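You operate a simulated robot arm through the tools that you are given. There is no shell and no other tool.

The job below is to be done with a simulated two-armed robot. You get a single attempt, and the scene is never put back.

Task
Shut off the water, drain and uncouple the copper pipe, swing it clear.
Fine: red panel lever first, then open the blue panel lever before you loosen the brass nut; spill nothing; leave the blue panel lever shut and the green panel knob as it is.

It is judged by the outcome, as a careful person would: the job done as asked, and still so three seconds after it is handed in. It fails if anything else is knocked over, pushed out of place, dropped, spilled or broken.

Robot
Two 7-joint arms with two-finger grippers on one trunk that stands fixed in place. Base frame: the origin is at the foot of the trunk, x ahead of it, y to its left, z up. Readings come in cm, rad, newtons and seconds.
The left shoulder is at [8.4, 16.4, 96.5], the right one opposite. With the tool pointing down near the work surface each hand reaches from about 10 to 70 cm from the base axis, measured 20 degrees to its own side. Payload 2.45 kg a hand.
The TCP of each hand is the grasp point between the finger pads, 2.6 cm short of the fingertips. In the tool frame z runs along the fingers and y along their closing line. Largest opening 9.6 cm; the body of the gripper starts 6.9 cm behind the TCP.
Orientation is told as [roll, pitch, yaw] about the base's x, y, z axes, in that order, counted from this pose: with the fingers straight down and closing along the base's y, the tool's x points along the base's -x, its y along +y and its z along -z.

Tools
- The arms move only by the tool play_rows. It takes "left_series", "right_series" or both (then of equal length, played together; a hand with none holds still); each is a list of rows, each a list of 7 numbers: the shift along the base's x, y, z in units of 150 mm (1.0 is 150 mm), then the turn, a rotation vector about the base's x, y, z in units of 180 degrees (1.0 is 180 degrees), then the opening, from 0 (shut) to 1 (fully open). In form: [[tx, ty, tz, ax, ay, az, fingers], ...]. A call has 1 to 20 rows; each row is the pose to reach, as a shift and turn from the pose commanded when the call began. A call with a number of a shift or a turn outside -1 to 1 is refused whole. A row lasts 0.2 s, in which the tool goes at most 5 cm and 0.15 rad; a call with a longer step from one row to the next is refused whole, and so is a gripper value outside its range. A pose out of reach is approached as far as the arm can. The call stops where the force on the tool passes 90 N (or 10 N more than at its start, if that is more) or the arm is blocked; 0.2 s more then pass. Each finger halts on what it meets, pressing with about 35 N; the grip force reading is that of the motor and also rises with nothing between the fingers. The clock runs only during rows and for 0.2 s after the last one: add rows that repeat a pose to give the fingers time. It gives the time, the measured TCP pose, the force on the tool (base axes), the opening and the grip force at its end, in the units of the frame above (readings bear some noise), with the torque about the TCP (base axes, N m) and any sound that the robot's microphone picked up.
- Cameras (640 x 400 px; columns grow to the right, rows downward): "scene" is now at [21.55, 5.68, 142.29]; the picture's right is [0.74, -0.68, -0.00], its down [-0.57, -0.62, -0.55] and it looks along [0.37, 0.40, -0.84] (base axes); focal length 351 px, centre (320, 200). "left" rides on the left gripper at [8.2, -0.3, -9.8] in its tool frame; the picture's right is [0.04, 1.00, 0.00], its down [-0.73, 0.03, -0.68] and it looks along [-0.68, 0.03, 0.73] (tool axes); focal length 256 px, centre (320, 200). "right" rides on the right gripper at [8.2, 0.3, -9.8] in its tool frame; the picture's right is [-0.04, 1.00, 0.00], its down [-0.73, -0.03, -0.68] and it looks along [-0.68, -0.03, 0.73] (tool axes); focal length 256 px, centre (320, 200). There is no depth. A picture from a camera that has moved, and an enlarged one, comes with that camera's place and axes in the base frame and with its lens.
- camera(camera): a new picture of that camera. It takes no simulated time.
- move_column(by): slides the trunk up (or, below 0, down) by that many cm; the arms and the scene camera ride with it, the base frame stays. It gives what a move gives, with no picture.
- aim_head(pan, tilt): turns the head with the scene camera to pan (to the left, within 2.094 rad either way) and tilt (down, from -0.506 to 1.204), counted from straight ahead of the robot. It gives what a move gives.
- enlarge(camera, box): a new picture of the part [left, top, right, bottom] of that camera's present view, enlarged. It takes no simulated time.
- sign_off(): hands the job in; it is judged then, once.

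Nothing tells you positions but the pictures and the camera data. Unless the task says otherwise, let go and move clear before handing in.

The tools are called after "Request:" as name(argument=value, ...) on one line, values as JSON. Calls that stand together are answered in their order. play_rows: Moves the arms, as the interface text tells. Its arguments: {"type":"object","properties":{"left_series":{"type":"array","items":{"type":"array","items":{"type":"number"}}},"right_series":{"type":"array","items":{"type":"array","items":{"type":"number"}}}},"required":[]} The other tools are called the same way: move_column (by) slides the trunk up or down; aim_head (pan, tilt) turns the head that bears the scene camera; camera (camera) takes a picture; enlarge (camera, box) takes an enlarged picture of a part of a camera's view; sign_off () hands the job in.

At the start:

```text
t: 0.0
left_tool_pos: [38.27, 39.49, 99.44]
left_tcp_rot: [0.0, -0.001, 0.003]
left_wrist_force: [0.2, -0.8, 1.0]
left_torque: [-0.01, 0.0, -0.03]
left_width: 9.6
left_finger_force: 0.0
right_tool_pos: [45.28, 0.29, 90.94]
right_tcp_rot: [-0.002, 0.002, 0.0]
right_wrist_force: [0.2, 0.5, -0.1]
right_torque: [-0.04, -0.01, -0.02]
right_width: 9.58
right_finger_force: 0.1
trunk travel left (down, up): [-14.0, 42.7]
head pan, tilt: [0.827, 0.986]
```

scene: 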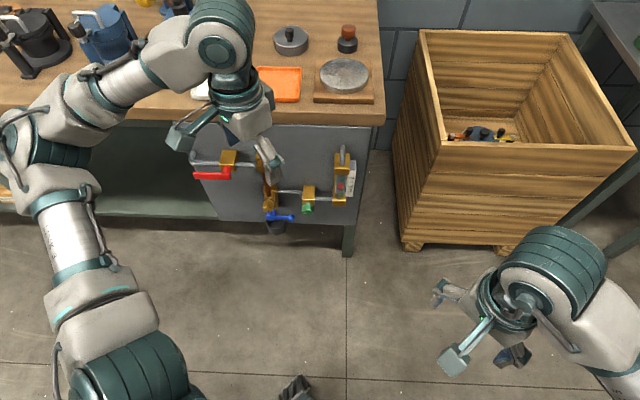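
right: 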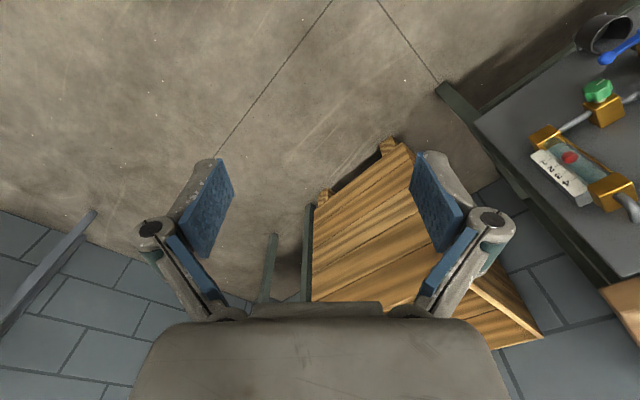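
left: 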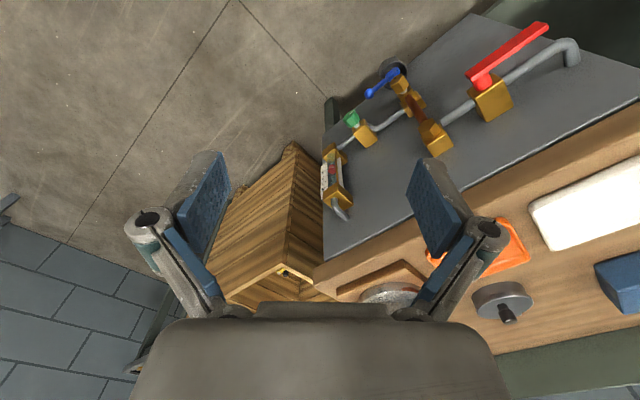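

I see a bench with a vertical grey panel on its front, carrying a red lever valve, a brass nut/pipe section, a blue lever valve with a bucket, a green knob and a gauge. I'll look closer before moving anything.

Request:
enlarge(camera="scene", box=[180, 110, 380, 250])

Request:
enlarge(camera="left", box=[300, 0, 640, 240])

Request:
enlarge(camera="right", box=[440, 0, 640, 240])

```text
2.86 times, centred on (280, 180) of scene
camera zoom: at [21.55, 5.68, 142.29], right [0.74, -0.68, 0.0], down [-0.57, -0.62, -0.55], along [0.37, 0.4, -0.84], focal length 1002 px, centre (434, 257)
```

zoom: 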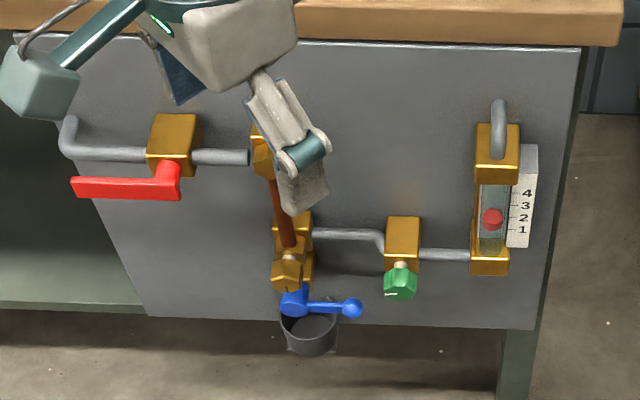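

```text
1.67 times, centred on (470, 120) of left
camera zoom: at [30.08, 39.1, 109.31], right [-0.04, 1.0, 0.0], down [0.73, 0.03, 0.68], along [0.68, 0.03, -0.73], focal length 427 px, centre (70, 333)
```

zoom: 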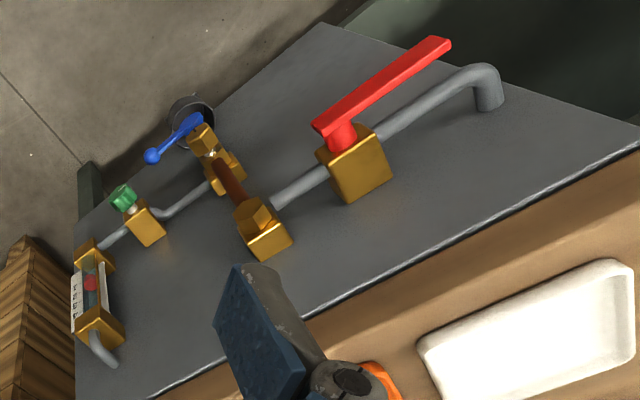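

```text
1.67 times, centred on (540, 120) of right
camera zoom: at [37.05, 0.63, 100.81], right [0.04, 1.0, 0.0], down [0.73, -0.03, 0.68], along [0.68, -0.03, -0.73], focal length 427 px, centre (-47, 333)
```

zoom: 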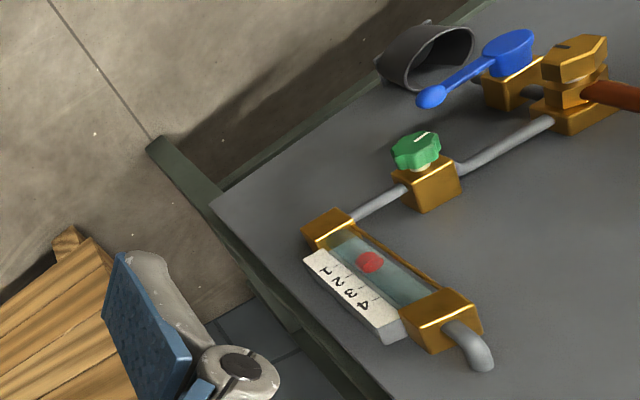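

The panel is vertical and faces the robot at about 45°, with the red valve upper left, the copper pipe in the middle and the blue drain valve above a small bucket. I'll turn the left hand so its camera faces the panel and see it straight on.

Request:
play_rows(left_series=[[0, 0, 0, 0, 0, 0.045, 1], [0, 0, -0.1, 0, 0, 0.09, 1], [0, 0, -0.3, 0, 0, 0.135, 1], [0, 0, -0.5, 0, 0, 0.18, 1], [0, 0, -0.7, 0, 0, 0.22, 1], [0, 0, -0.9, 0, 0, 0.25, 1]])

```text
t: 1.4
left_tool_pos: [37.99, 39.45, 86.2]
left_tcp_rot: [0.002, -0.004, 0.789]
left_wrist_force: [-0.3, -0.3, -0.7]
left_torque: [0.0, -0.01, -0.01]
left_width: 9.6
left_finger_force: 0.0
right_tool_pos: [44.93, 0.1, 91.28]
right_tcp_rot: [-0.002, -0.003, 0.002]
right_wrist_force: [-0.3, -0.8, -0.4]
right_torque: [-0.02, 0.02, 0.01]
right_width: 9.62
right_finger_force: 0.1
trunk travel left (down, up): [-14.0, 42.7]
head pan, tilt: [0.827, 0.986]
```

The yaw went well. Now I'll tilt the fingers 45° towards the panel while lowering the hand.

Request:
play_rows(left_series=[[0, 0, -0.15, 0.03, -0.03, 0, 1], [-0.05, -0.05, -0.3, 0.06, -0.06, 0, 1], [-0.1, -0.1, -0.45, 0.09, -0.09, 0, 1], [-0.15, -0.15, -0.6, 0.12, -0.12, 0, 1], [-0.2, -0.2, -0.75, 0.15, -0.15, 0, 1], [-0.2, -0.2, -0.9, 0.1768, -0.1768, 0, 1], [-0.2, -0.2, -1, 0.1768, -0.1768, 0, 1]])

Request:
camera(camera="left")

Request:
camera(camera="scene")

```text
t: 3.0
left_tool_pos: [40.22, 36.94, 67.71]
left_tcp_rot: [-0.001, -0.792, 0.786]
left_wrist_force: [0.6, -0.4, -0.4]
left_torque: [0.0, 0.01, -0.02]
left_width: 9.6
left_finger_force: 0.0
left hand out of reach, approached as far as the arm can: row 3, 4, 5, 6, 7
right_tool_pos: [44.85, 0.14, 91.21]
right_tcp_rot: [0.0, -0.005, 0.001]
right_wrist_force: [-0.1, -0.2, 0.2]
right_torque: [0.02, -0.02, 0.01]
right_width: 9.6
right_finger_force: 0.1
trunk travel left (down, up): [-14.0, 42.7]
head pan, tilt: [0.827, 0.986]
```

```text
taken
camera left: at [31.54, 27.57, 68.81], right [-0.73, 0.68, -0.03], down [0.0, 0.04, 1.0], along [0.68, 0.73, -0.03], focal length 256 px, centre (320, 200)
```

left: 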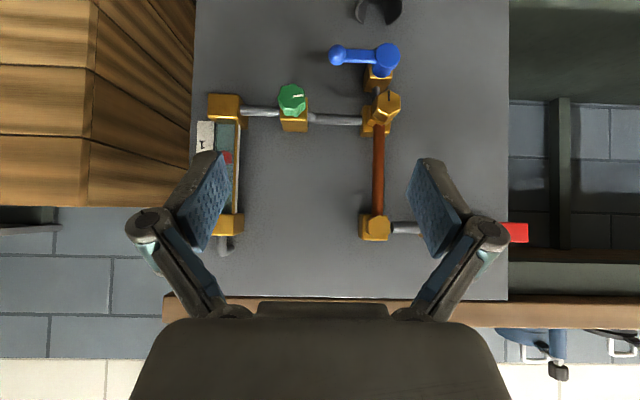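

```text
taken
camera scene: at [21.51, 5.63, 142.3], right [0.74, -0.68, 0.0], down [-0.57, -0.62, -0.55], along [0.37, 0.4, -0.84], focal length 351 px, centre (320, 200)
```

scene: 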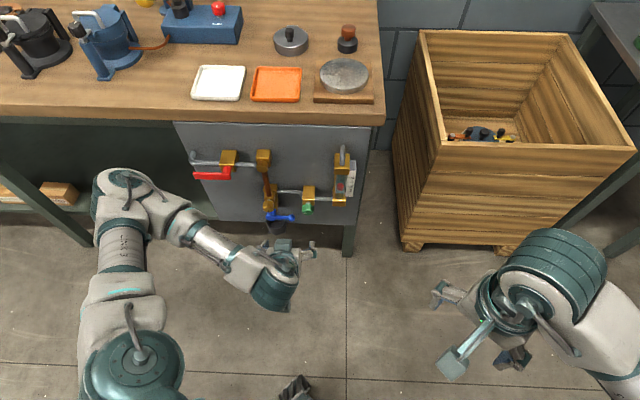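

Now I have a face-on (upside-down) view of the panel. I'll enlarge it for detail on the nut and levers.

Request:
enlarge(camera="left", box=[260, 0, 460, 130])

Request:
enlarge(camera="left", box=[180, 80, 540, 300])

Request:
enlarge(camera="scene", box=[170, 120, 370, 250])

```text
3.08 times, centred on (360, 65) of left
camera zoom: at [31.54, 27.57, 68.81], right [-0.73, 0.68, -0.03], down [0.0, 0.04, 1.0], along [0.68, 0.73, -0.03], focal length 788 px, centre (197, 615)
```

zoom: 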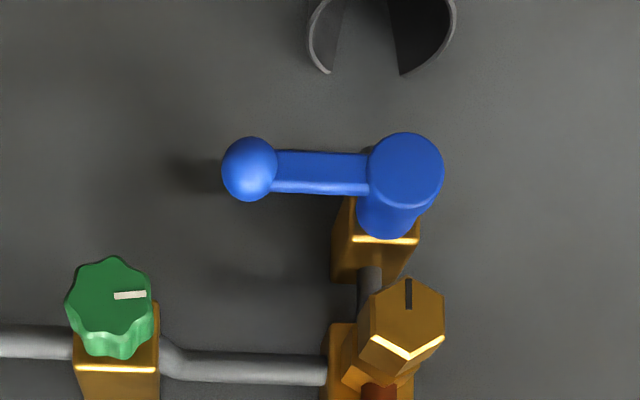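

```text
1.78 times, centred on (360, 190) of left
camera zoom: at [31.54, 27.57, 68.81], right [-0.73, 0.68, -0.03], down [0.0, 0.04, 1.0], along [0.68, 0.73, -0.03], focal length 455 px, centre (249, 218)
```

zoom: 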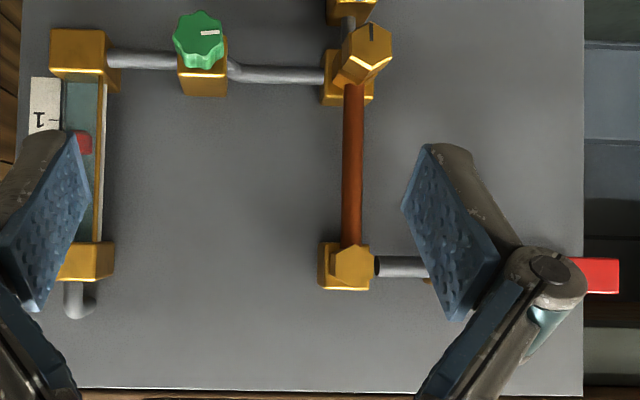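

```text
3.08 times, centred on (270, 185) of scene
camera zoom: at [21.51, 5.63, 142.3], right [0.74, -0.68, 0.0], down [-0.57, -0.62, -0.55], along [0.37, 0.4, -0.84], focal length 1079 px, centre (474, 246)
```

zoom: 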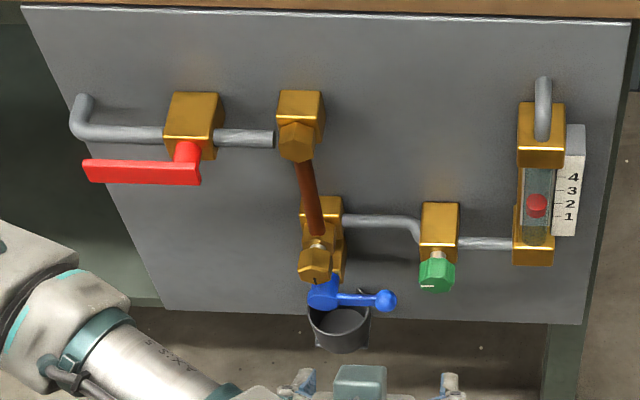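

The nut is a hex head facing outward at the pipe's lower end, the pipe's pivot is at the top, and the gauge float reads about 2. I'll lower the trunk so the left arm reaches the low fittings comfortably, then look again.

Request:
move_column(by=-14)

Request:
camera(camera="left")

Request:
camera(camera="scene")

```text
t: 4.7
left_tool_pos: [36.09, 36.8, 45.26]
left_tcp_rot: [0.245, -0.567, 0.633]
left_wrist_force: [0.7, -0.7, 0.4]
left_torque: [0.01, 0.0, -0.02]
left_width: 9.59
left_finger_force: 0.0
right_tool_pos: [44.76, 0.14, 77.39]
right_tcp_rot: [0.0, -0.004, 0.001]
right_wrist_force: [-0.1, -0.1, 0.2]
right_torque: [0.0, -0.01, 0.02]
right_width: 9.61
right_finger_force: 0.1
trunk travel left (down, up): [0.0, 56.7]
head pan, tilt: [0.827, 0.986]
```

```text
taken
camera left: at [27.99, 27.53, 48.81], right [-0.71, 0.68, 0.18], down [0.29, 0.04, 0.96], along [0.65, 0.73, -0.23], focal length 256 px, centre (320, 200)
```

left: 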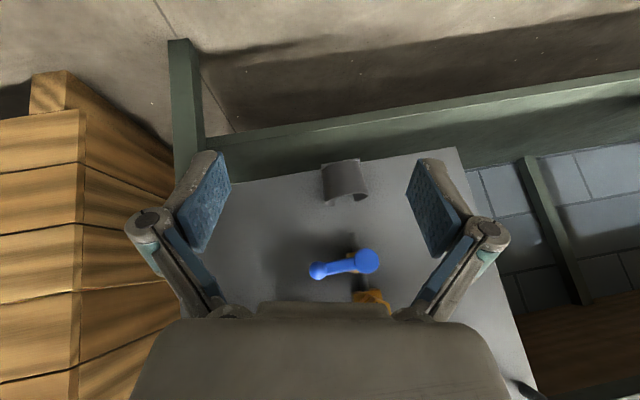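

```text
taken
camera scene: at [38.96, 5.59, 123.39], right [0.74, -0.68, 0.0], down [-0.57, -0.62, -0.55], along [0.37, 0.4, -0.84], focal length 351 px, centre (320, 200)
```

scene: 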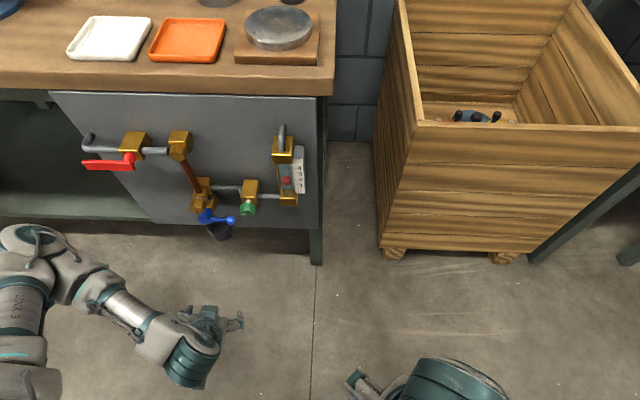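

Lowering pushed the left hand to its reach limit near the body, tilting it. I'll move it forward towards the panel to bring it back into a comfortable range.

Request:
play_rows(left_series=[[0.1, 0.1, 0, 0, 0, 0, 1], [0.2, 0.2, 0, 0, 0, 0, 1], [0.3, 0.3, 0, 0, 0, 0, 1], [0.4, 0.4, 0, 0, 0, 0, 1], [0.5, 0.5, 0, 0, 0, 0, 1], [0.5, 0.5, 0, 0, 0, 0, 1]])

Request:
camera(camera="left")

Request:
camera(camera="scene")

```text
t: 6.1
left_tool_pos: [43.51, 44.39, 45.16]
left_tcp_rot: [0.247, -0.565, 0.634]
left_wrist_force: [-0.7, 0.3, -0.4]
left_torque: [0.01, 0.0, 0.0]
left_width: 9.6
left_finger_force: 0.0
right_tool_pos: [44.92, 0.15, 77.12]
right_tcp_rot: [0.0, -0.003, 0.003]
right_wrist_force: [0.1, 0.3, -0.4]
right_torque: [0.03, 0.02, -0.04]
right_width: 9.56
right_finger_force: 0.0
trunk travel left (down, up): [0.0, 56.7]
head pan, tilt: [0.827, 0.986]
```

```text
taken
camera left: at [35.53, 35.12, 48.81], right [-0.71, 0.68, 0.18], down [0.29, 0.04, 0.95], along [0.64, 0.73, -0.23], focal length 256 px, centre (320, 200)
```

left: 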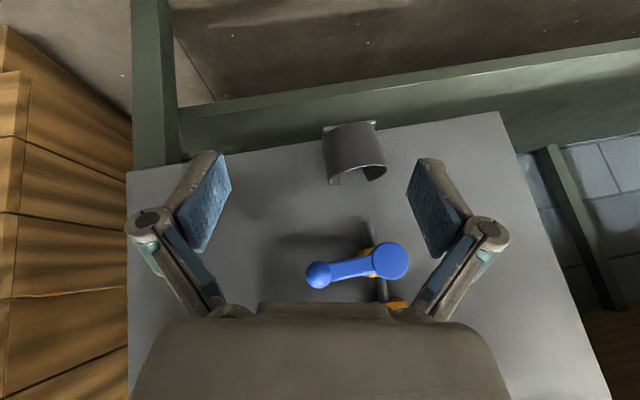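

```text
taken
camera scene: at [39.07, 5.62, 123.32], right [0.74, -0.68, 0.0], down [-0.57, -0.62, -0.55], along [0.37, 0.4, -0.84], focal length 351 px, centre (320, 200)
```

scene: 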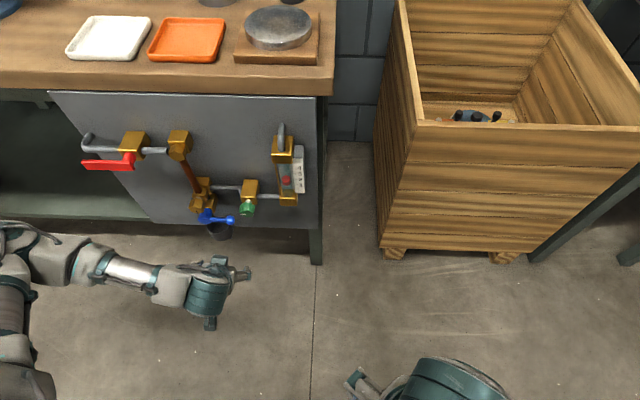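

The commanded pose has been re-based to the actual one. I'll restore the 45° tilt facing the panel, raise the hand slightly for a close view of the blue valve and bucket, and re-aim the head.

Request:
play_rows(left_series=[[0, 0, 0.1, 0, -0.04, 0.001, 1], [0, 0, 0.2, 0, -0.08, 0.002, 1], [0, 0, 0.33, 0, -0.0941, 0.0033, 1], [0, 0, 0.33, 0, -0.0941, 0.0033, 1]])

Request:
aim_head(pan=1.3, tilt=0.88)

Request:
camera(camera="left")

Request:
camera(camera="scene")

```text
t: 7.1
left_tool_pos: [43.63, 44.39, 50.17]
left_tcp_rot: [-0.005, -0.79, 0.8]
left_wrist_force: [-0.3, 0.2, -0.7]
left_torque: [0.02, 0.02, 0.02]
left_width: 9.59
left_finger_force: 0.0
right_tool_pos: [44.96, 0.12, 76.99]
right_tcp_rot: [0.001, -0.004, 0.002]
right_wrist_force: [-0.5, 0.1, 0.3]
right_torque: [-0.01, 0.02, 0.01]
right_width: 9.6
right_finger_force: 0.0
trunk travel left (down, up): [0.0, 56.7]
head pan, tilt: [0.827, 0.986]
```

```text
t: 8.0
left_tool_pos: [43.63, 44.27, 50.16]
left_tcp_rot: [-0.002, -0.789, 0.8]
left_wrist_force: [0.9, 0.1, -0.3]
left_torque: [-0.02, 0.0, 0.03]
left_width: 9.59
left_finger_force: 0.1
right_tool_pos: [45.01, 0.0, 77.21]
right_tcp_rot: [0.0, -0.003, 0.002]
right_wrist_force: [-0.3, -0.6, -0.3]
right_torque: [-0.01, -0.02, 0.0]
right_width: 9.59
right_finger_force: 0.1
trunk travel left (down, up): [0.0, 56.7]
head pan, tilt: [1.3, 0.88]
```

```text
taken
camera left: at [35.05, 34.96, 51.25], right [-0.74, 0.68, -0.03], down [0.0, 0.05, 1.0], along [0.68, 0.74, -0.04], focal length 256 px, centre (320, 200)
```

left: 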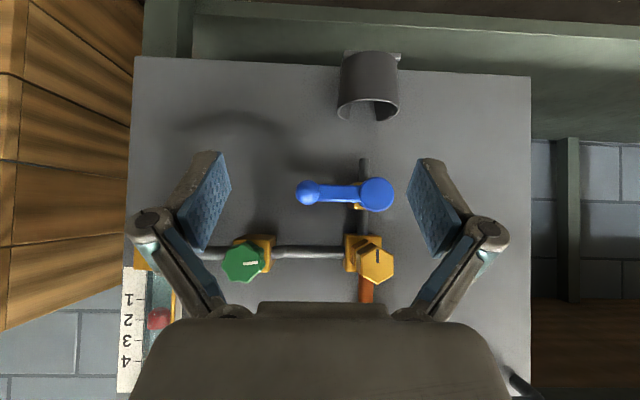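

```text
taken
camera scene: at [36.34, 7.82, 124.12], right [0.96, -0.27, -0.01], down [-0.21, -0.74, -0.63], along [0.17, 0.61, -0.77], focal length 351 px, centre (320, 200)
```

scene: 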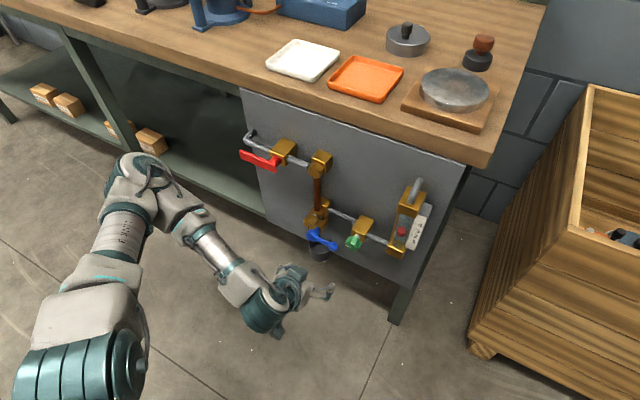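

Request:
enlarge(camera="left", box=[280, 30, 440, 130])

Request:
enlarge(camera="left", box=[220, 130, 440, 310])

Request:
enlarge(camera="scene", box=[220, 100, 460, 280])

```text
4.00 times, centred on (360, 80) of left
camera zoom: at [35.05, 34.96, 51.25], right [-0.74, 0.68, -0.03], down [0.0, 0.05, 1.0], along [0.68, 0.74, -0.04], focal length 1024 px, centre (160, 680)
```

zoom: 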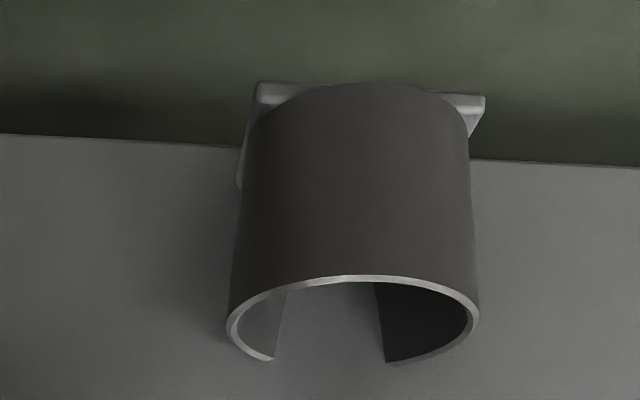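

```text
2.22 times, centred on (330, 220) of left
camera zoom: at [35.05, 34.96, 51.25], right [-0.74, 0.68, -0.03], down [0.0, 0.05, 1.0], along [0.68, 0.74, -0.04], focal length 569 px, centre (298, 156)
```

zoom: 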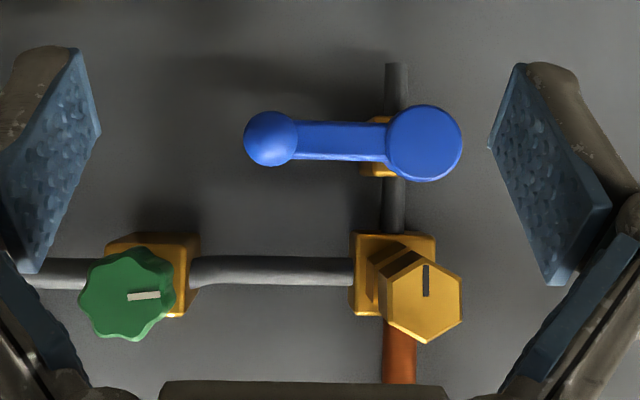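

```text
2.22 times, centred on (340, 190) of scene
camera zoom: at [36.34, 7.82, 124.12], right [0.96, -0.27, -0.01], down [-0.21, -0.74, -0.63], along [0.17, 0.61, -0.77], focal length 779 px, centre (276, 222)
```

zoom: 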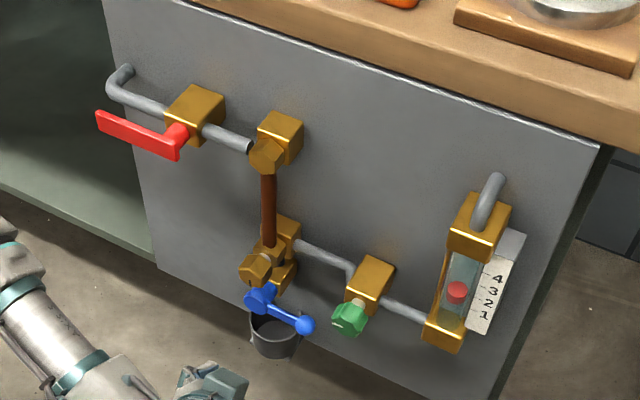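

The view is clear: the nut face is about 7 cm off the panel at z≈56, and the blue hub is 6.4 cm below it with the lever pointing right. The lever must swing down to open, since swinging up would hit the nut. Next I'll move the left camera up and left to look at the red lever.

Request:
play_rows(left_series=[[-0.05, 0.03, 0.2, 0, 0, 0, 1], [-0.13, 0.1, 0.45, 0, 0, 0, 1], [-0.25, 0.18, 0.7, 0, 0, 0, 1], [-0.37, 0.27, 0.95, 0, 0, 0, 1], [-0.45, 0.35, 1, 0, 0, 0, 1]])

Request:
play_rows(left_series=[[-0.1, 0.06, 0.2, 0, 0, 0, 1], [-0.2, 0.13, 0.4, 0, 0, 0, 1], [-0.29, 0.185, 0.6, 0, 0, 0, 1], [-0.29, 0.185, 0.6, 0, 0, 0, 1]])

Request:
camera(camera="left")

Request:
camera(camera="scene")

```text
t: 9.2
left_tool_pos: [40.79, 53.64, 64.51]
left_tcp_rot: [-0.001, -0.789, 0.803]
left_wrist_force: [-0.2, -0.3, 0.4]
left_torque: [-0.01, -0.03, 0.02]
left_width: 9.61
left_finger_force: 0.1
left hand out of reach, approached as far as the arm can: row 2, 3, 4, 5
right_tool_pos: [44.79, 0.03, 77.16]
right_tcp_rot: [-0.001, -0.001, 0.001]
right_wrist_force: [0.6, 0.5, 0.4]
right_torque: [-0.01, 0.0, 0.02]
right_width: 9.59
right_finger_force: 0.1
trunk travel left (down, up): [0.0, 56.7]
head pan, tilt: [1.3, 0.88]
```

```text
t: 10.2
left_tool_pos: [36.75, 56.16, 73.16]
left_tcp_rot: [-0.001, -0.787, 0.801]
left_wrist_force: [0.0, -0.7, -0.1]
left_torque: [0.0, -0.02, 0.02]
left_width: 9.62
left_finger_force: 0.1
left hand out of reach, approached as far as the arm can: row 1
right_tool_pos: [44.84, 0.05, 77.15]
right_tcp_rot: [0.001, -0.002, 0.003]
right_wrist_force: [0.6, -0.8, 0.0]
right_torque: [0.0, -0.01, 0.03]
right_width: 9.6
right_finger_force: 0.1
trunk travel left (down, up): [0.0, 56.7]
head pan, tilt: [1.3, 0.88]
```

```text
taken
camera left: at [28.08, 46.85, 74.23], right [-0.74, 0.68, -0.03], down [0.0, 0.05, 1.0], along [0.68, 0.74, -0.04], focal length 256 px, centre (320, 200)
```

left: 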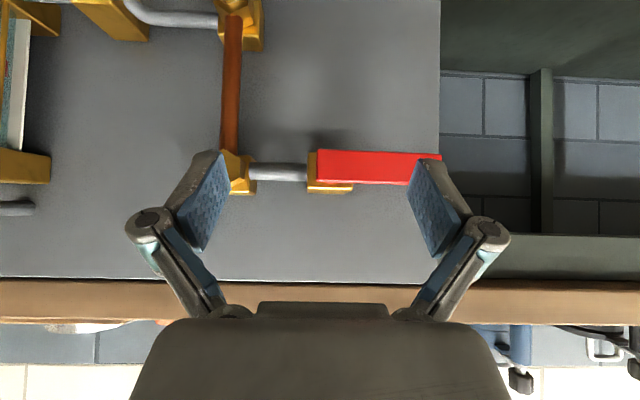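

```text
taken
camera scene: at [36.35, 7.88, 124.1], right [0.96, -0.27, -0.01], down [-0.21, -0.74, -0.63], along [0.17, 0.61, -0.77], focal length 351 px, centre (320, 200)
```

scene: 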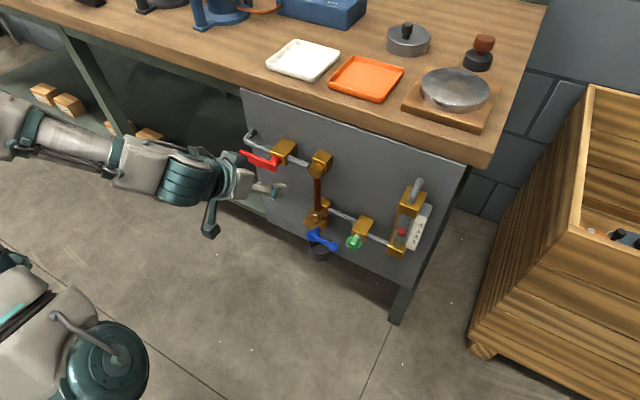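

Request:
enlarge(camera="scene", box=[220, 110, 340, 210])

Request:
enlarge(camera="left", box=[200, 110, 460, 270])

Request:
aim_head(pan=1.7, tilt=0.8)

Request:
camera(camera="scene")

```text
4.00 times, centred on (280, 160) of scene
camera zoom: at [36.35, 7.88, 124.1], right [0.96, -0.27, -0.01], down [-0.21, -0.74, -0.63], along [0.17, 0.61, -0.77], focal length 1402 px, centre (480, 360)
```

zoom: 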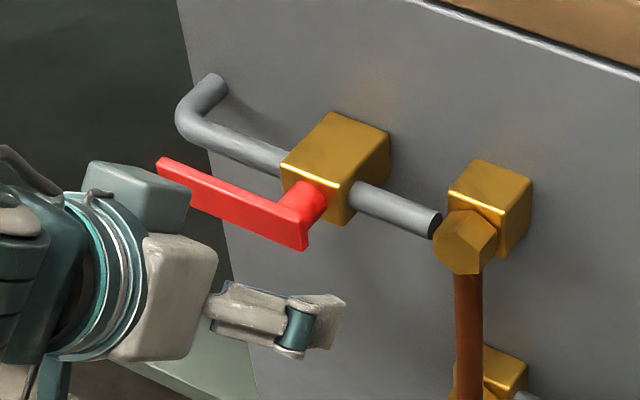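

```text
2.46 times, centred on (330, 190) of left
camera zoom: at [28.08, 46.85, 74.23], right [-0.74, 0.68, -0.03], down [0.0, 0.05, 1.0], along [0.68, 0.74, -0.04], focal length 630 px, centre (295, 225)
```

zoom: 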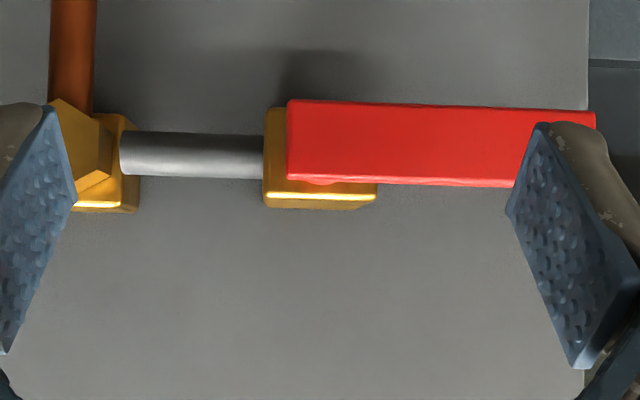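

```text
t: 11.1
left_tool_pos: [36.65, 56.09, 73.17]
left_tcp_rot: [-0.002, -0.791, 0.801]
left_wrist_force: [0.3, 0.4, -0.3]
left_torque: [-0.06, 0.01, 0.0]
left_width: 9.59
left_finger_force: 0.0
right_tool_pos: [44.89, 0.09, 77.07]
right_tcp_rot: [0.0, -0.004, 0.0]
right_wrist_force: [0.9, -0.9, 0.6]
right_torque: [0.02, 0.0, 0.03]
right_width: 9.59
right_finger_force: 0.0
trunk travel left (down, up): [0.0, 56.7]
head pan, tilt: [1.7, 0.799]
```

```text
taken
camera scene: at [33.18, 8.42, 124.79], right [0.99, 0.13, -0.01], down [0.09, -0.71, -0.7], along [-0.09, 0.69, -0.72], focal length 351 px, centre (320, 200)
```

scene: 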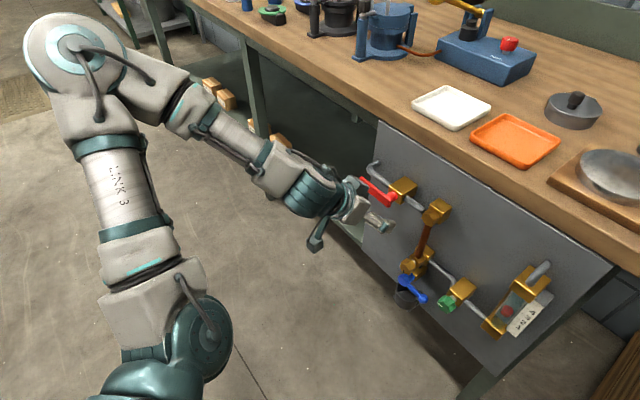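

The red lever is a flat bar from its stem at about (u=-15, z=71) extending ~9 cm to the left, 7 cm off the panel. I'll make the fingers horizontal, close them and position just above the lever's free end, still standing off in front of it.

Request:
play_rows(left_series=[[-0.06, 0.06, 0.05, 0.03, -0.03, -0.001, 0.8], [-0.13, 0.13, 0.1, 0.06, -0.06, -0.002, 0.6], [-0.2, 0.2, 0.14, 0.09, -0.09, -0.003, 0.4], [-0.27, 0.27, 0.14, 0.12, -0.119, -0.004, 0.2], [-0.34, 0.34, 0.14, 0.15, -0.149, -0.005, 0.0], [-0.388, 0.39, 0.14, 0.1767, -0.1748, -0.005, 0.0], [-0.388, 0.39, 0.14, 0.1767, -0.1748, -0.005, 0.0]])

Request:
camera(camera="scene")

Request:
camera(camera="left")

```text
t: 12.7
left_tool_pos: [30.85, 63.24, 75.46]
left_tcp_rot: [-1.794, -1.57, 2.576]
left_wrist_force: [-0.1, -0.2, -0.5]
left_torque: [-0.06, 0.0, 0.0]
left_width: 0.0
left_finger_force: 29.1
left hand out of reach, approached as far as the arm can: row 1, 2, 3, 4, 5, 6, 7
right_tool_pos: [44.93, 0.01, 77.22]
right_tcp_rot: [-0.001, -0.004, 0.001]
right_wrist_force: [0.5, 0.2, -0.2]
right_torque: [0.01, -0.01, -0.01]
right_width: 9.59
right_finger_force: 0.0
trunk travel left (down, up): [0.0, 56.7]
head pan, tilt: [1.7, 0.799]
```

```text
taken
camera scene: at [33.09, 8.44, 124.82], right [0.99, 0.13, -0.01], down [0.09, -0.71, -0.7], along [-0.09, 0.69, -0.72], focal length 351 px, centre (320, 200)
```

scene: 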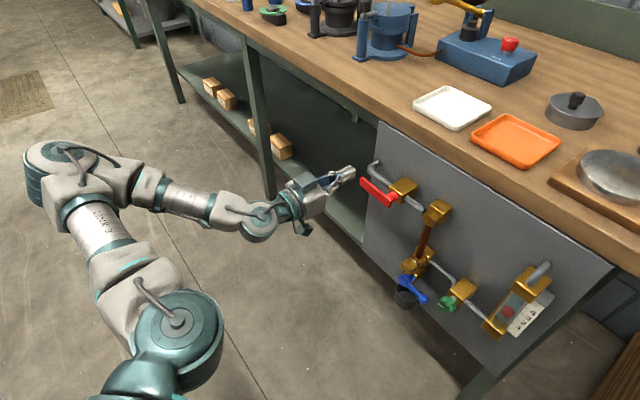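

```text
taken
camera left: at [24.08, 56.05, 67.21], right [-0.7, 0.71, -0.04], down [-0.5, -0.46, 0.73], along [0.5, 0.54, 0.68], focal length 256 px, centre (320, 200)
```

left: 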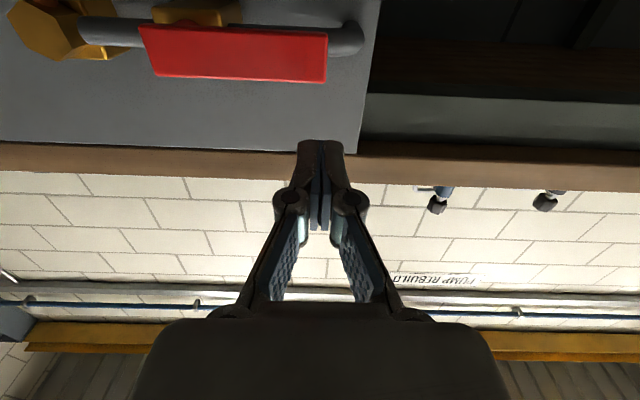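

The hand is horizontal now with fingers closed, just above and in front of the lever's free end. I'll advance the fingertips over the lever.

Request:
play_rows(left_series=[[0.1, 0.03, 0, 0, 0, 0, 0], [0.2, 0.08, 0, 0, 0, 0, 0], [0.28, 0.13, 0, 0, 0, 0, 0], [0.344, 0.165, 0, 0, 0, 0, 0], [0.344, 0.165, 0, 0, 0, 0, 0]])

Request:
enlarge(camera="scene", box=[280, 120, 480, 245])

Request:
camera(camera="left")

```text
t: 13.8
left_tool_pos: [35.86, 66.07, 75.16]
left_tcp_rot: [-1.261, -1.572, 2.044]
left_wrist_force: [-1.0, -1.1, 0.0]
left_torque: [0.01, 0.0, -0.01]
left_width: 0.02
left_finger_force: 28.2
right_tool_pos: [44.85, 0.1, 77.21]
right_tcp_rot: [0.001, -0.004, 0.0]
right_wrist_force: [0.9, 0.3, 0.3]
right_torque: [-0.03, -0.01, 0.02]
right_width: 9.6
right_finger_force: 0.0
trunk travel left (down, up): [0.0, 56.7]
head pan, tilt: [1.7, 0.799]
```

```text
3.20 times, centred on (380, 182) of scene
camera zoom: at [33.12, 8.48, 124.81], right [0.99, 0.13, -0.01], down [0.09, -0.71, -0.7], along [-0.09, 0.69, -0.72], focal length 1122 px, centre (128, 256)
```

zoom: 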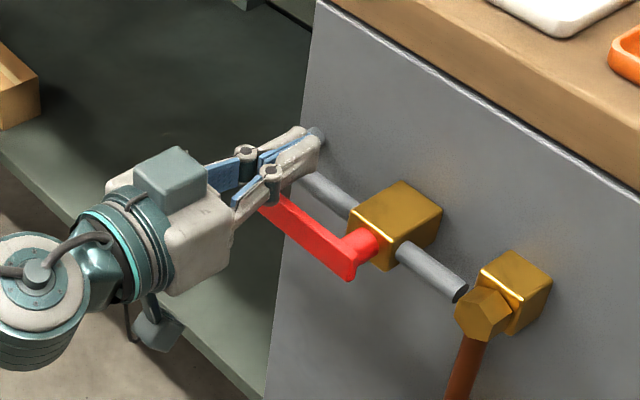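

```text
taken
camera left: at [29.15, 58.7, 67.05], right [-0.7, 0.71, -0.04], down [-0.5, -0.46, 0.73], along [0.5, 0.54, 0.68], focal length 256 px, centre (320, 200)
```

left: 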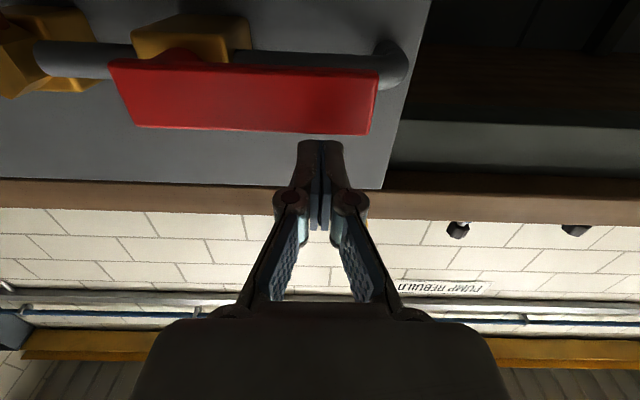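

The fingertips are above the lever with about 1.5 cm clearance and clear of the pipe behind. I'll try a gentle downward push to see whether the lever turns that way.

Request:
play_rows(left_series=[[0, 0, -0.06, 0, 0, 0, 0], [-0.005, 0.005, -0.12, 0, 0, 0, 0], [-0.01, 0.01, -0.15, 0, 0, 0, 0], [-0.01, 0.01, -0.15, 0, 0, 0, 0]])

Request:
camera(camera="left")

```text
t: 14.8
left_tool_pos: [35.55, 66.03, 73.26]
left_tcp_rot: [3.132, -1.563, -2.351]
left_wrist_force: [8.3, 4.9, 20.1]
left_torque: [-0.03, -0.08, 0.08]
left_width: 0.59
left_finger_force: 28.3
right_tool_pos: [44.8, -0.25, 77.29]
right_tcp_rot: [0.003, -0.004, 0.0]
right_wrist_force: [-0.5, 0.0, -0.1]
right_torque: [0.0, 0.01, 0.0]
right_width: 9.61
right_finger_force: 0.0
trunk travel left (down, up): [0.0, 56.7]
head pan, tilt: [1.7, 0.799]
```

```text
taken
camera left: at [28.96, 58.82, 65.06], right [-0.7, 0.71, -0.04], down [-0.51, -0.46, 0.73], along [0.5, 0.53, 0.68], focal length 256 px, centre (320, 200)
```

left: 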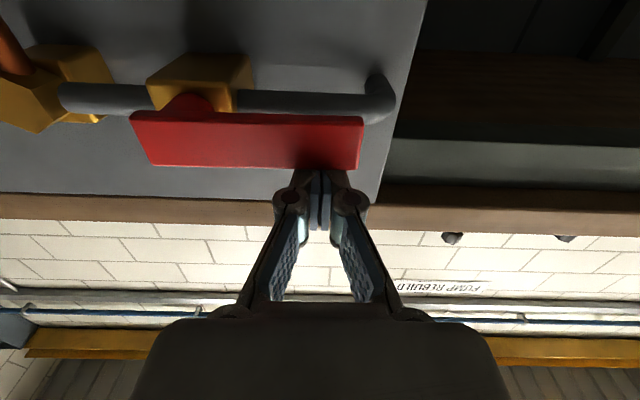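

The lever resists with about 20 N downward and does not move, so it likely turns the other way. I'll back out, go beneath it, and try pushing up (clockwise).

Request:
play_rows(left_series=[[0, 0, 0.12, 0, 0, 0, 0], [-0.12, -0.12, 0.12, 0, 0, 0, 0], [-0.236, -0.236, 0.12, 0, 0, 0, 0], [-0.236, -0.236, -0.1, 0, 0, 0, 0], [-0.236, -0.236, -0.3, 0, 0, 0, 0], [-0.236, -0.236, -0.42, 0, 0, 0, 0], [-0.236, -0.236, -0.42, 0, 0, 0, 0]])

Request:
camera(camera="left")

Request:
enlarge(camera="scene", box=[280, 120, 480, 245])

```text
t: 16.4
left_tool_pos: [31.98, 62.49, 66.55]
left_tcp_rot: [-1.883, -1.573, 2.663]
left_wrist_force: [0.6, 0.4, -0.3]
left_torque: [0.01, 0.03, 0.0]
left_width: 0.02
left_finger_force: 28.4
right_tool_pos: [44.87, 0.11, 77.23]
right_tcp_rot: [0.001, -0.002, 0.0]
right_wrist_force: [-0.2, 0.8, 0.1]
right_torque: [-0.03, 0.01, 0.0]
right_width: 9.62
right_finger_force: 0.1
trunk travel left (down, up): [0.0, 56.7]
head pan, tilt: [1.7, 0.799]
```

```text
taken
camera left: at [25.31, 55.28, 58.39], right [-0.7, 0.71, -0.04], down [-0.5, -0.46, 0.73], along [0.5, 0.54, 0.68], focal length 256 px, centre (320, 200)
```

left: 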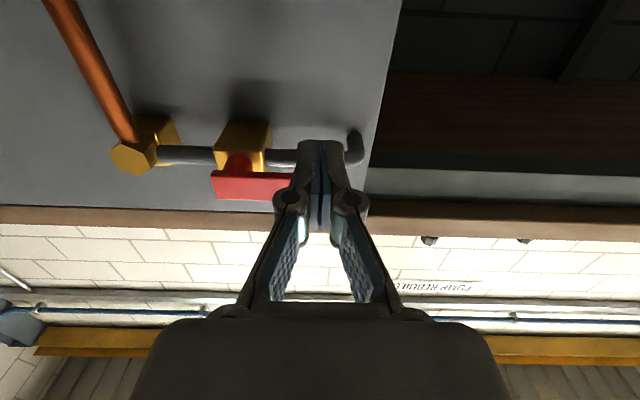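

```text
3.20 times, centred on (380, 182) of scene
camera zoom: at [33.1, 8.34, 124.82], right [0.99, 0.13, -0.01], down [0.09, -0.71, -0.7], along [-0.09, 0.69, -0.72], focal length 1122 px, centre (128, 256)
```

zoom: 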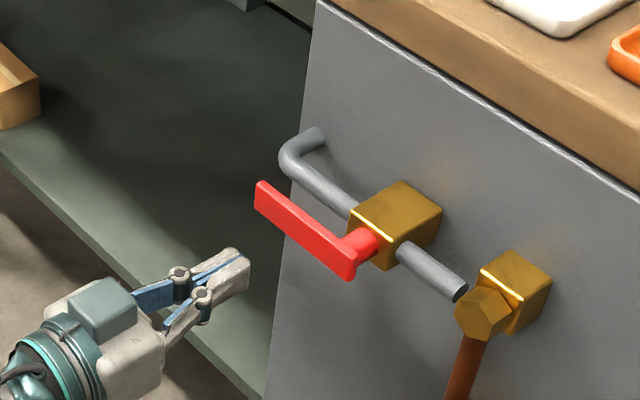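

The lever is untouched in its original position. The fingers are now below it, so I'll move forward under the bar and push up gently.

Request:
play_rows(left_series=[[0.12, 0.12, 0, 0, 0, 0, 0], [0.24, 0.24, 0, 0, 0, 0, 0], [0.24, 0.24, 0.06, 0, 0, 0, 0], [0.24, 0.24, 0.12, 0, 0, 0, 0], [0.24, 0.24, 0.165, 0, 0, 0, 0], [0.24, 0.24, 0.165, 0, 0, 0, 0]])

Request:
camera(camera="left")

Request:
enlarge(camera="scene", box=[280, 120, 480, 245])

```text
t: 17.9
left_tool_pos: [35.7, 66.17, 68.99]
left_tcp_rot: [-1.235, -1.569, 2.014]
left_wrist_force: [-0.5, 0.5, -0.7]
left_torque: [-0.03, -0.02, -0.02]
left_width: 0.0
left_finger_force: 28.5
right_tool_pos: [44.99, 0.05, 77.21]
right_tcp_rot: [-0.002, -0.004, 0.0]
right_wrist_force: [0.2, 0.7, -0.4]
right_torque: [0.0, 0.0, -0.05]
right_width: 9.62
right_finger_force: 0.1
trunk travel left (down, up): [0.0, 56.7]
head pan, tilt: [1.7, 0.799]
```

```text
taken
camera left: at [28.93, 58.93, 60.85], right [-0.7, 0.71, -0.04], down [-0.5, -0.46, 0.73], along [0.5, 0.54, 0.68], focal length 256 px, centre (320, 200)
```

left: 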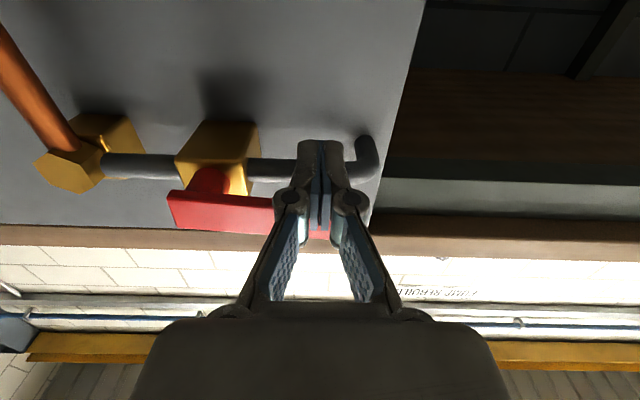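

```text
3.20 times, centred on (380, 182) of scene
camera zoom: at [33.13, 8.48, 124.8], right [0.99, 0.13, -0.01], down [0.09, -0.71, -0.7], along [-0.09, 0.69, -0.72], focal length 1122 px, centre (128, 256)
```

zoom: 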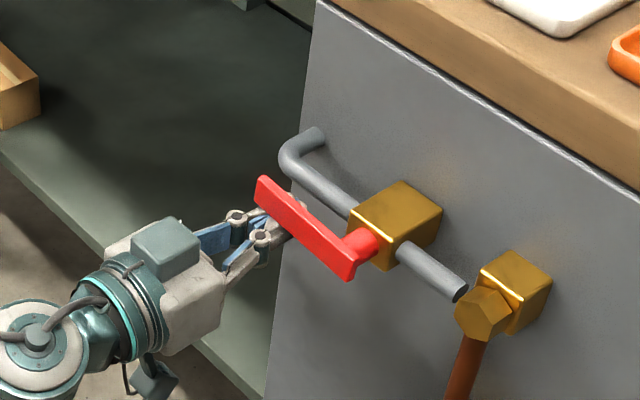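

The lever moves freely upward, so clockwise closes it. I'll sweep the fingers along the arc to carry the lever up towards vertical.

Request:
play_rows(left_series=[[-0.01, 0.01, 0.04, 0, 0, 0, 0], [-0.017, 0.017, 0.081, 0, 0, 0, 0], [-0.02, 0.02, 0.14, 0, 0, 0, 0], [-0.019, 0.019, 0.197, 0, 0, 0, 0], [-0.012, 0.012, 0.258, 0, 0, 0, 0], [0.002, -0.002, 0.315, 0, 0, 0, 0], [0.023, -0.023, 0.372, 0, 0, 0, 0], [0.049, -0.049, 0.424, 0, 0, 0, 0], [0.083, -0.083, 0.472, 0, 0, 0, 0], [0.119, -0.119, 0.514, 0, 0, 0, 0], [0.119, -0.119, 0.514, 0, 0, 0, 0]])

Request:
camera(camera="left")

Request:
enlarge(camera="scene", box=[280, 120, 480, 245])

```text
t: 20.2
left_tool_pos: [37.47, 64.28, 76.87]
left_tcp_rot: [-1.237, -1.568, 2.019]
left_wrist_force: [-0.9, 0.1, 0.1]
left_torque: [-0.02, -0.05, -0.01]
left_width: 0.01
left_finger_force: 27.8
right_tool_pos: [44.83, 0.07, 77.24]
right_tcp_rot: [-0.001, -0.004, -0.001]
right_wrist_force: [0.3, 0.8, 0.5]
right_torque: [-0.02, 0.01, 0.0]
right_width: 9.59
right_finger_force: 0.0
trunk travel left (down, up): [0.0, 56.7]
head pan, tilt: [1.7, 0.799]
```

```text
taken
camera left: at [30.84, 57.12, 68.73], right [-0.7, 0.71, -0.04], down [-0.5, -0.46, 0.73], along [0.5, 0.54, 0.68], focal length 256 px, centre (320, 200)
```

left: 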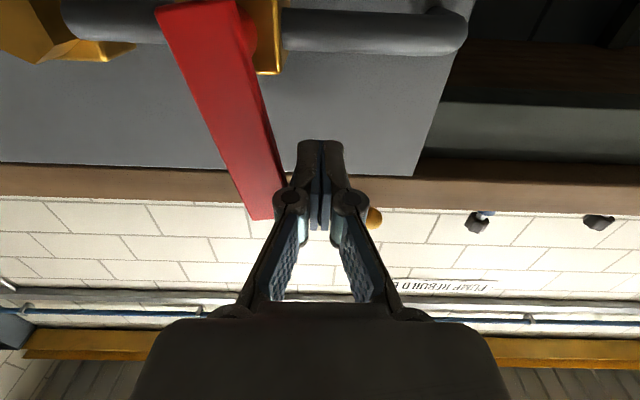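

```text
3.20 times, centred on (380, 182) of scene
camera zoom: at [33.13, 8.49, 124.8], right [0.99, 0.13, -0.01], down [0.09, -0.71, -0.7], along [-0.09, 0.69, -0.72], focal length 1122 px, centre (128, 256)
```

zoom: 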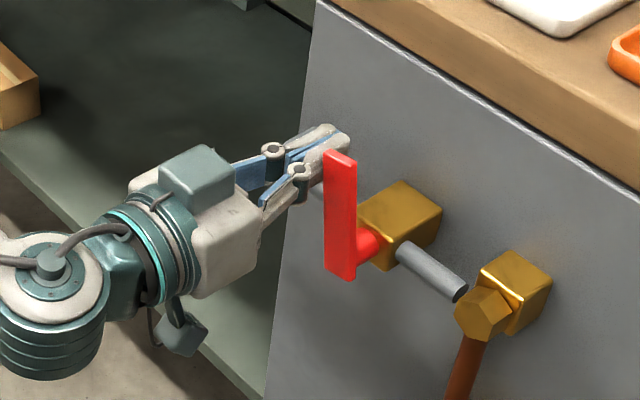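

The lever is about 75° round with negligible force. I'll finish the last part until it meets its stop.

Request:
play_rows(left_series=[[0.03, -0.03, 0.022, 0, 0, 0, 0], [0.0575, -0.0575, 0.043, 0, 0, 0, 0], [0.075, -0.075, 0.05, 0, 0, 0, 0], [0.09, -0.09, 0.057, 0, 0, 0, 0], [0.105, -0.105, 0.057, 0, 0, 0, 0], [0.115, -0.115, 0.057, 0, 0, 0, 0], [0.115, -0.115, 0.057, 0, 0, 0, 0]])

Request:
camera(camera="left")

Request:
enlarge(camera="scene", box=[280, 120, 480, 245])

```text
t: 21.9
left_tool_pos: [38.56, 63.36, 77.58]
left_tcp_rot: [-1.509, -1.568, 2.307]
left_wrist_force: [-44.1, 27.1, -10.4]
left_torque: [0.16, 0.09, -0.52]
left_width: 0.02
left_finger_force: 28.6
right_tool_pos: [44.6, 0.08, 77.33]
right_tcp_rot: [-0.001, -0.006, 0.0]
right_wrist_force: [0.4, -0.6, -0.8]
right_torque: [-0.02, -0.01, 0.0]
right_width: 9.59
right_finger_force: 0.0
trunk travel left (down, up): [0.0, 56.7]
head pan, tilt: [1.7, 0.799]
```

```text
taken
camera left: at [32.03, 56.01, 69.45], right [-0.72, 0.7, -0.04], down [-0.5, -0.46, 0.73], along [0.49, 0.55, 0.68], focal length 256 px, centre (320, 200)
```

left: 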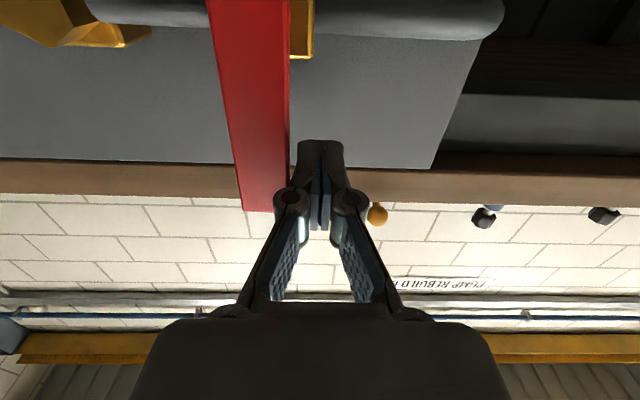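

```text
3.20 times, centred on (380, 182) of scene
camera zoom: at [32.57, 9.49, 124.87], right [0.99, 0.13, 0.0], down [0.09, -0.72, -0.69], along [-0.09, 0.68, -0.72], focal length 1122 px, centre (128, 256)
```

zoom: 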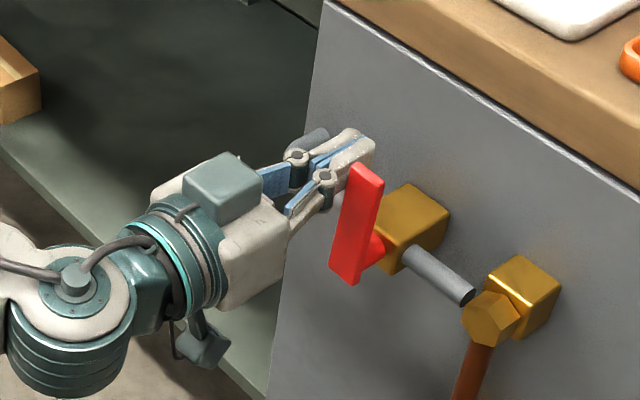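

The lever is vertical and hard against its stop (force rose to ~50 N), so the red valve is shut. I'll ease off and back away, then look.

Request:
play_rows(left_series=[[-0.06, 0.06, 0, 0, 0, 0, 0], [-0.14, 0.14, 0, 0, 0, 0, 0], [-0.26, 0.02, 0, 0, 0, 0, 0], [-0.38, -0.1, 0, 0, 0, 0, 0], [-0.38, -0.1, 0, 0, 0, 0, 0]])

Request:
camera(camera="scene")

Request:
enlarge(camera="scene", box=[340, 120, 580, 340])

```text
t: 23.1
left_tool_pos: [33.93, 63.06, 77.3]
left_tcp_rot: [-2.262, -1.571, 3.042]
left_wrist_force: [-0.1, 0.2, 0.0]
left_torque: [-0.02, -0.01, 0.01]
left_width: 0.0
left_finger_force: 27.9
left hand out of reach, approached as far as the arm can: row 4, 5
right_tool_pos: [44.87, -0.01, 77.32]
right_tcp_rot: [0.002, -0.004, 0.001]
right_wrist_force: [0.3, -0.2, 0.9]
right_torque: [0.0, 0.01, -0.03]
right_width: 9.59
right_finger_force: 0.0
trunk travel left (down, up): [0.0, 56.7]
head pan, tilt: [1.7, 0.799]
```

```text
taken
camera scene: at [33.11, 8.47, 124.8], right [0.99, 0.13, -0.01], down [0.09, -0.71, -0.7], along [-0.09, 0.69, -0.72], focal length 351 px, centre (320, 200)
```

scene: 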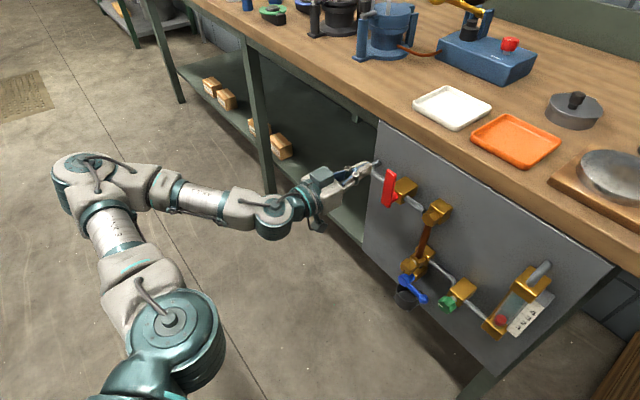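

```text
1.82 times, centred on (460, 230) of scene
camera zoom: at [33.11, 8.47, 124.8], right [0.99, 0.13, -0.01], down [0.09, -0.71, -0.7], along [-0.09, 0.69, -0.72], focal length 638 px, centre (66, 146)
```

zoom: 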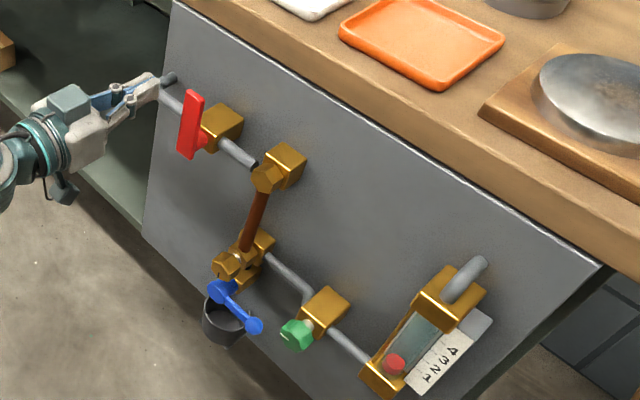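

The red lever is vertical and the gauge float has dropped to the bottom, so the supply is off. Next I'll carry the closed fingers, clear in front of everything, to a spot just above the blue lever.

Request:
play_rows(left_series=[[-0.05, -0.05, 0, 0, 0, 0, 0], [0.0, -0.1, -0.2, 0, 0, 0, 0], [0.07, -0.17, -0.4, 0, 0, 0, 0], [0.14, -0.24, -0.6, 0, 0, 0, 0], [0.2, -0.3, -0.75, 0, 0, 0, 0], [0.26, -0.363, -0.82, 0, 0, 0, 0], [0.26, -0.363, -0.82, 0, 0, 0, 0]])

Request:
camera(camera="scene")

```text
t: 24.6
left_tool_pos: [37.87, 57.93, 65.09]
left_tcp_rot: [-1.444, -1.569, 2.226]
left_wrist_force: [-0.1, 0.8, 0.6]
left_torque: [0.03, -0.01, 0.03]
left_width: 0.0
left_finger_force: 28.7
left hand out of reach, approached as far as the arm can: row 1, 2, 3
right_tool_pos: [44.89, 0.29, 77.23]
right_tcp_rot: [-0.001, -0.004, 0.002]
right_wrist_force: [0.3, -0.3, 0.0]
right_torque: [0.01, 0.01, 0.02]
right_width: 9.6
right_finger_force: 0.1
trunk travel left (down, up): [0.0, 56.7]
head pan, tilt: [1.7, 0.799]
```

```text
taken
camera scene: at [33.14, 8.46, 124.8], right [0.99, 0.13, -0.01], down [0.09, -0.71, -0.7], along [-0.09, 0.69, -0.72], focal length 351 px, centre (320, 200)
```

scene: 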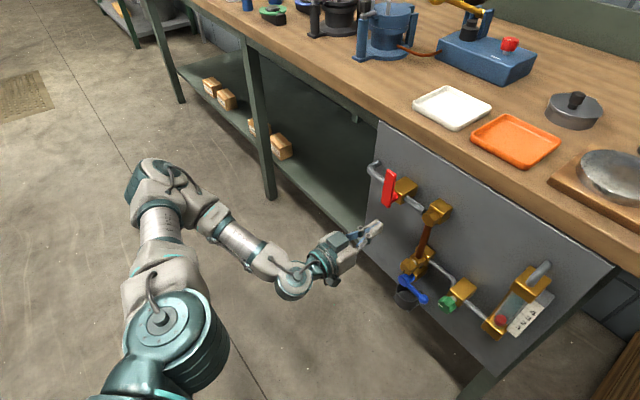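

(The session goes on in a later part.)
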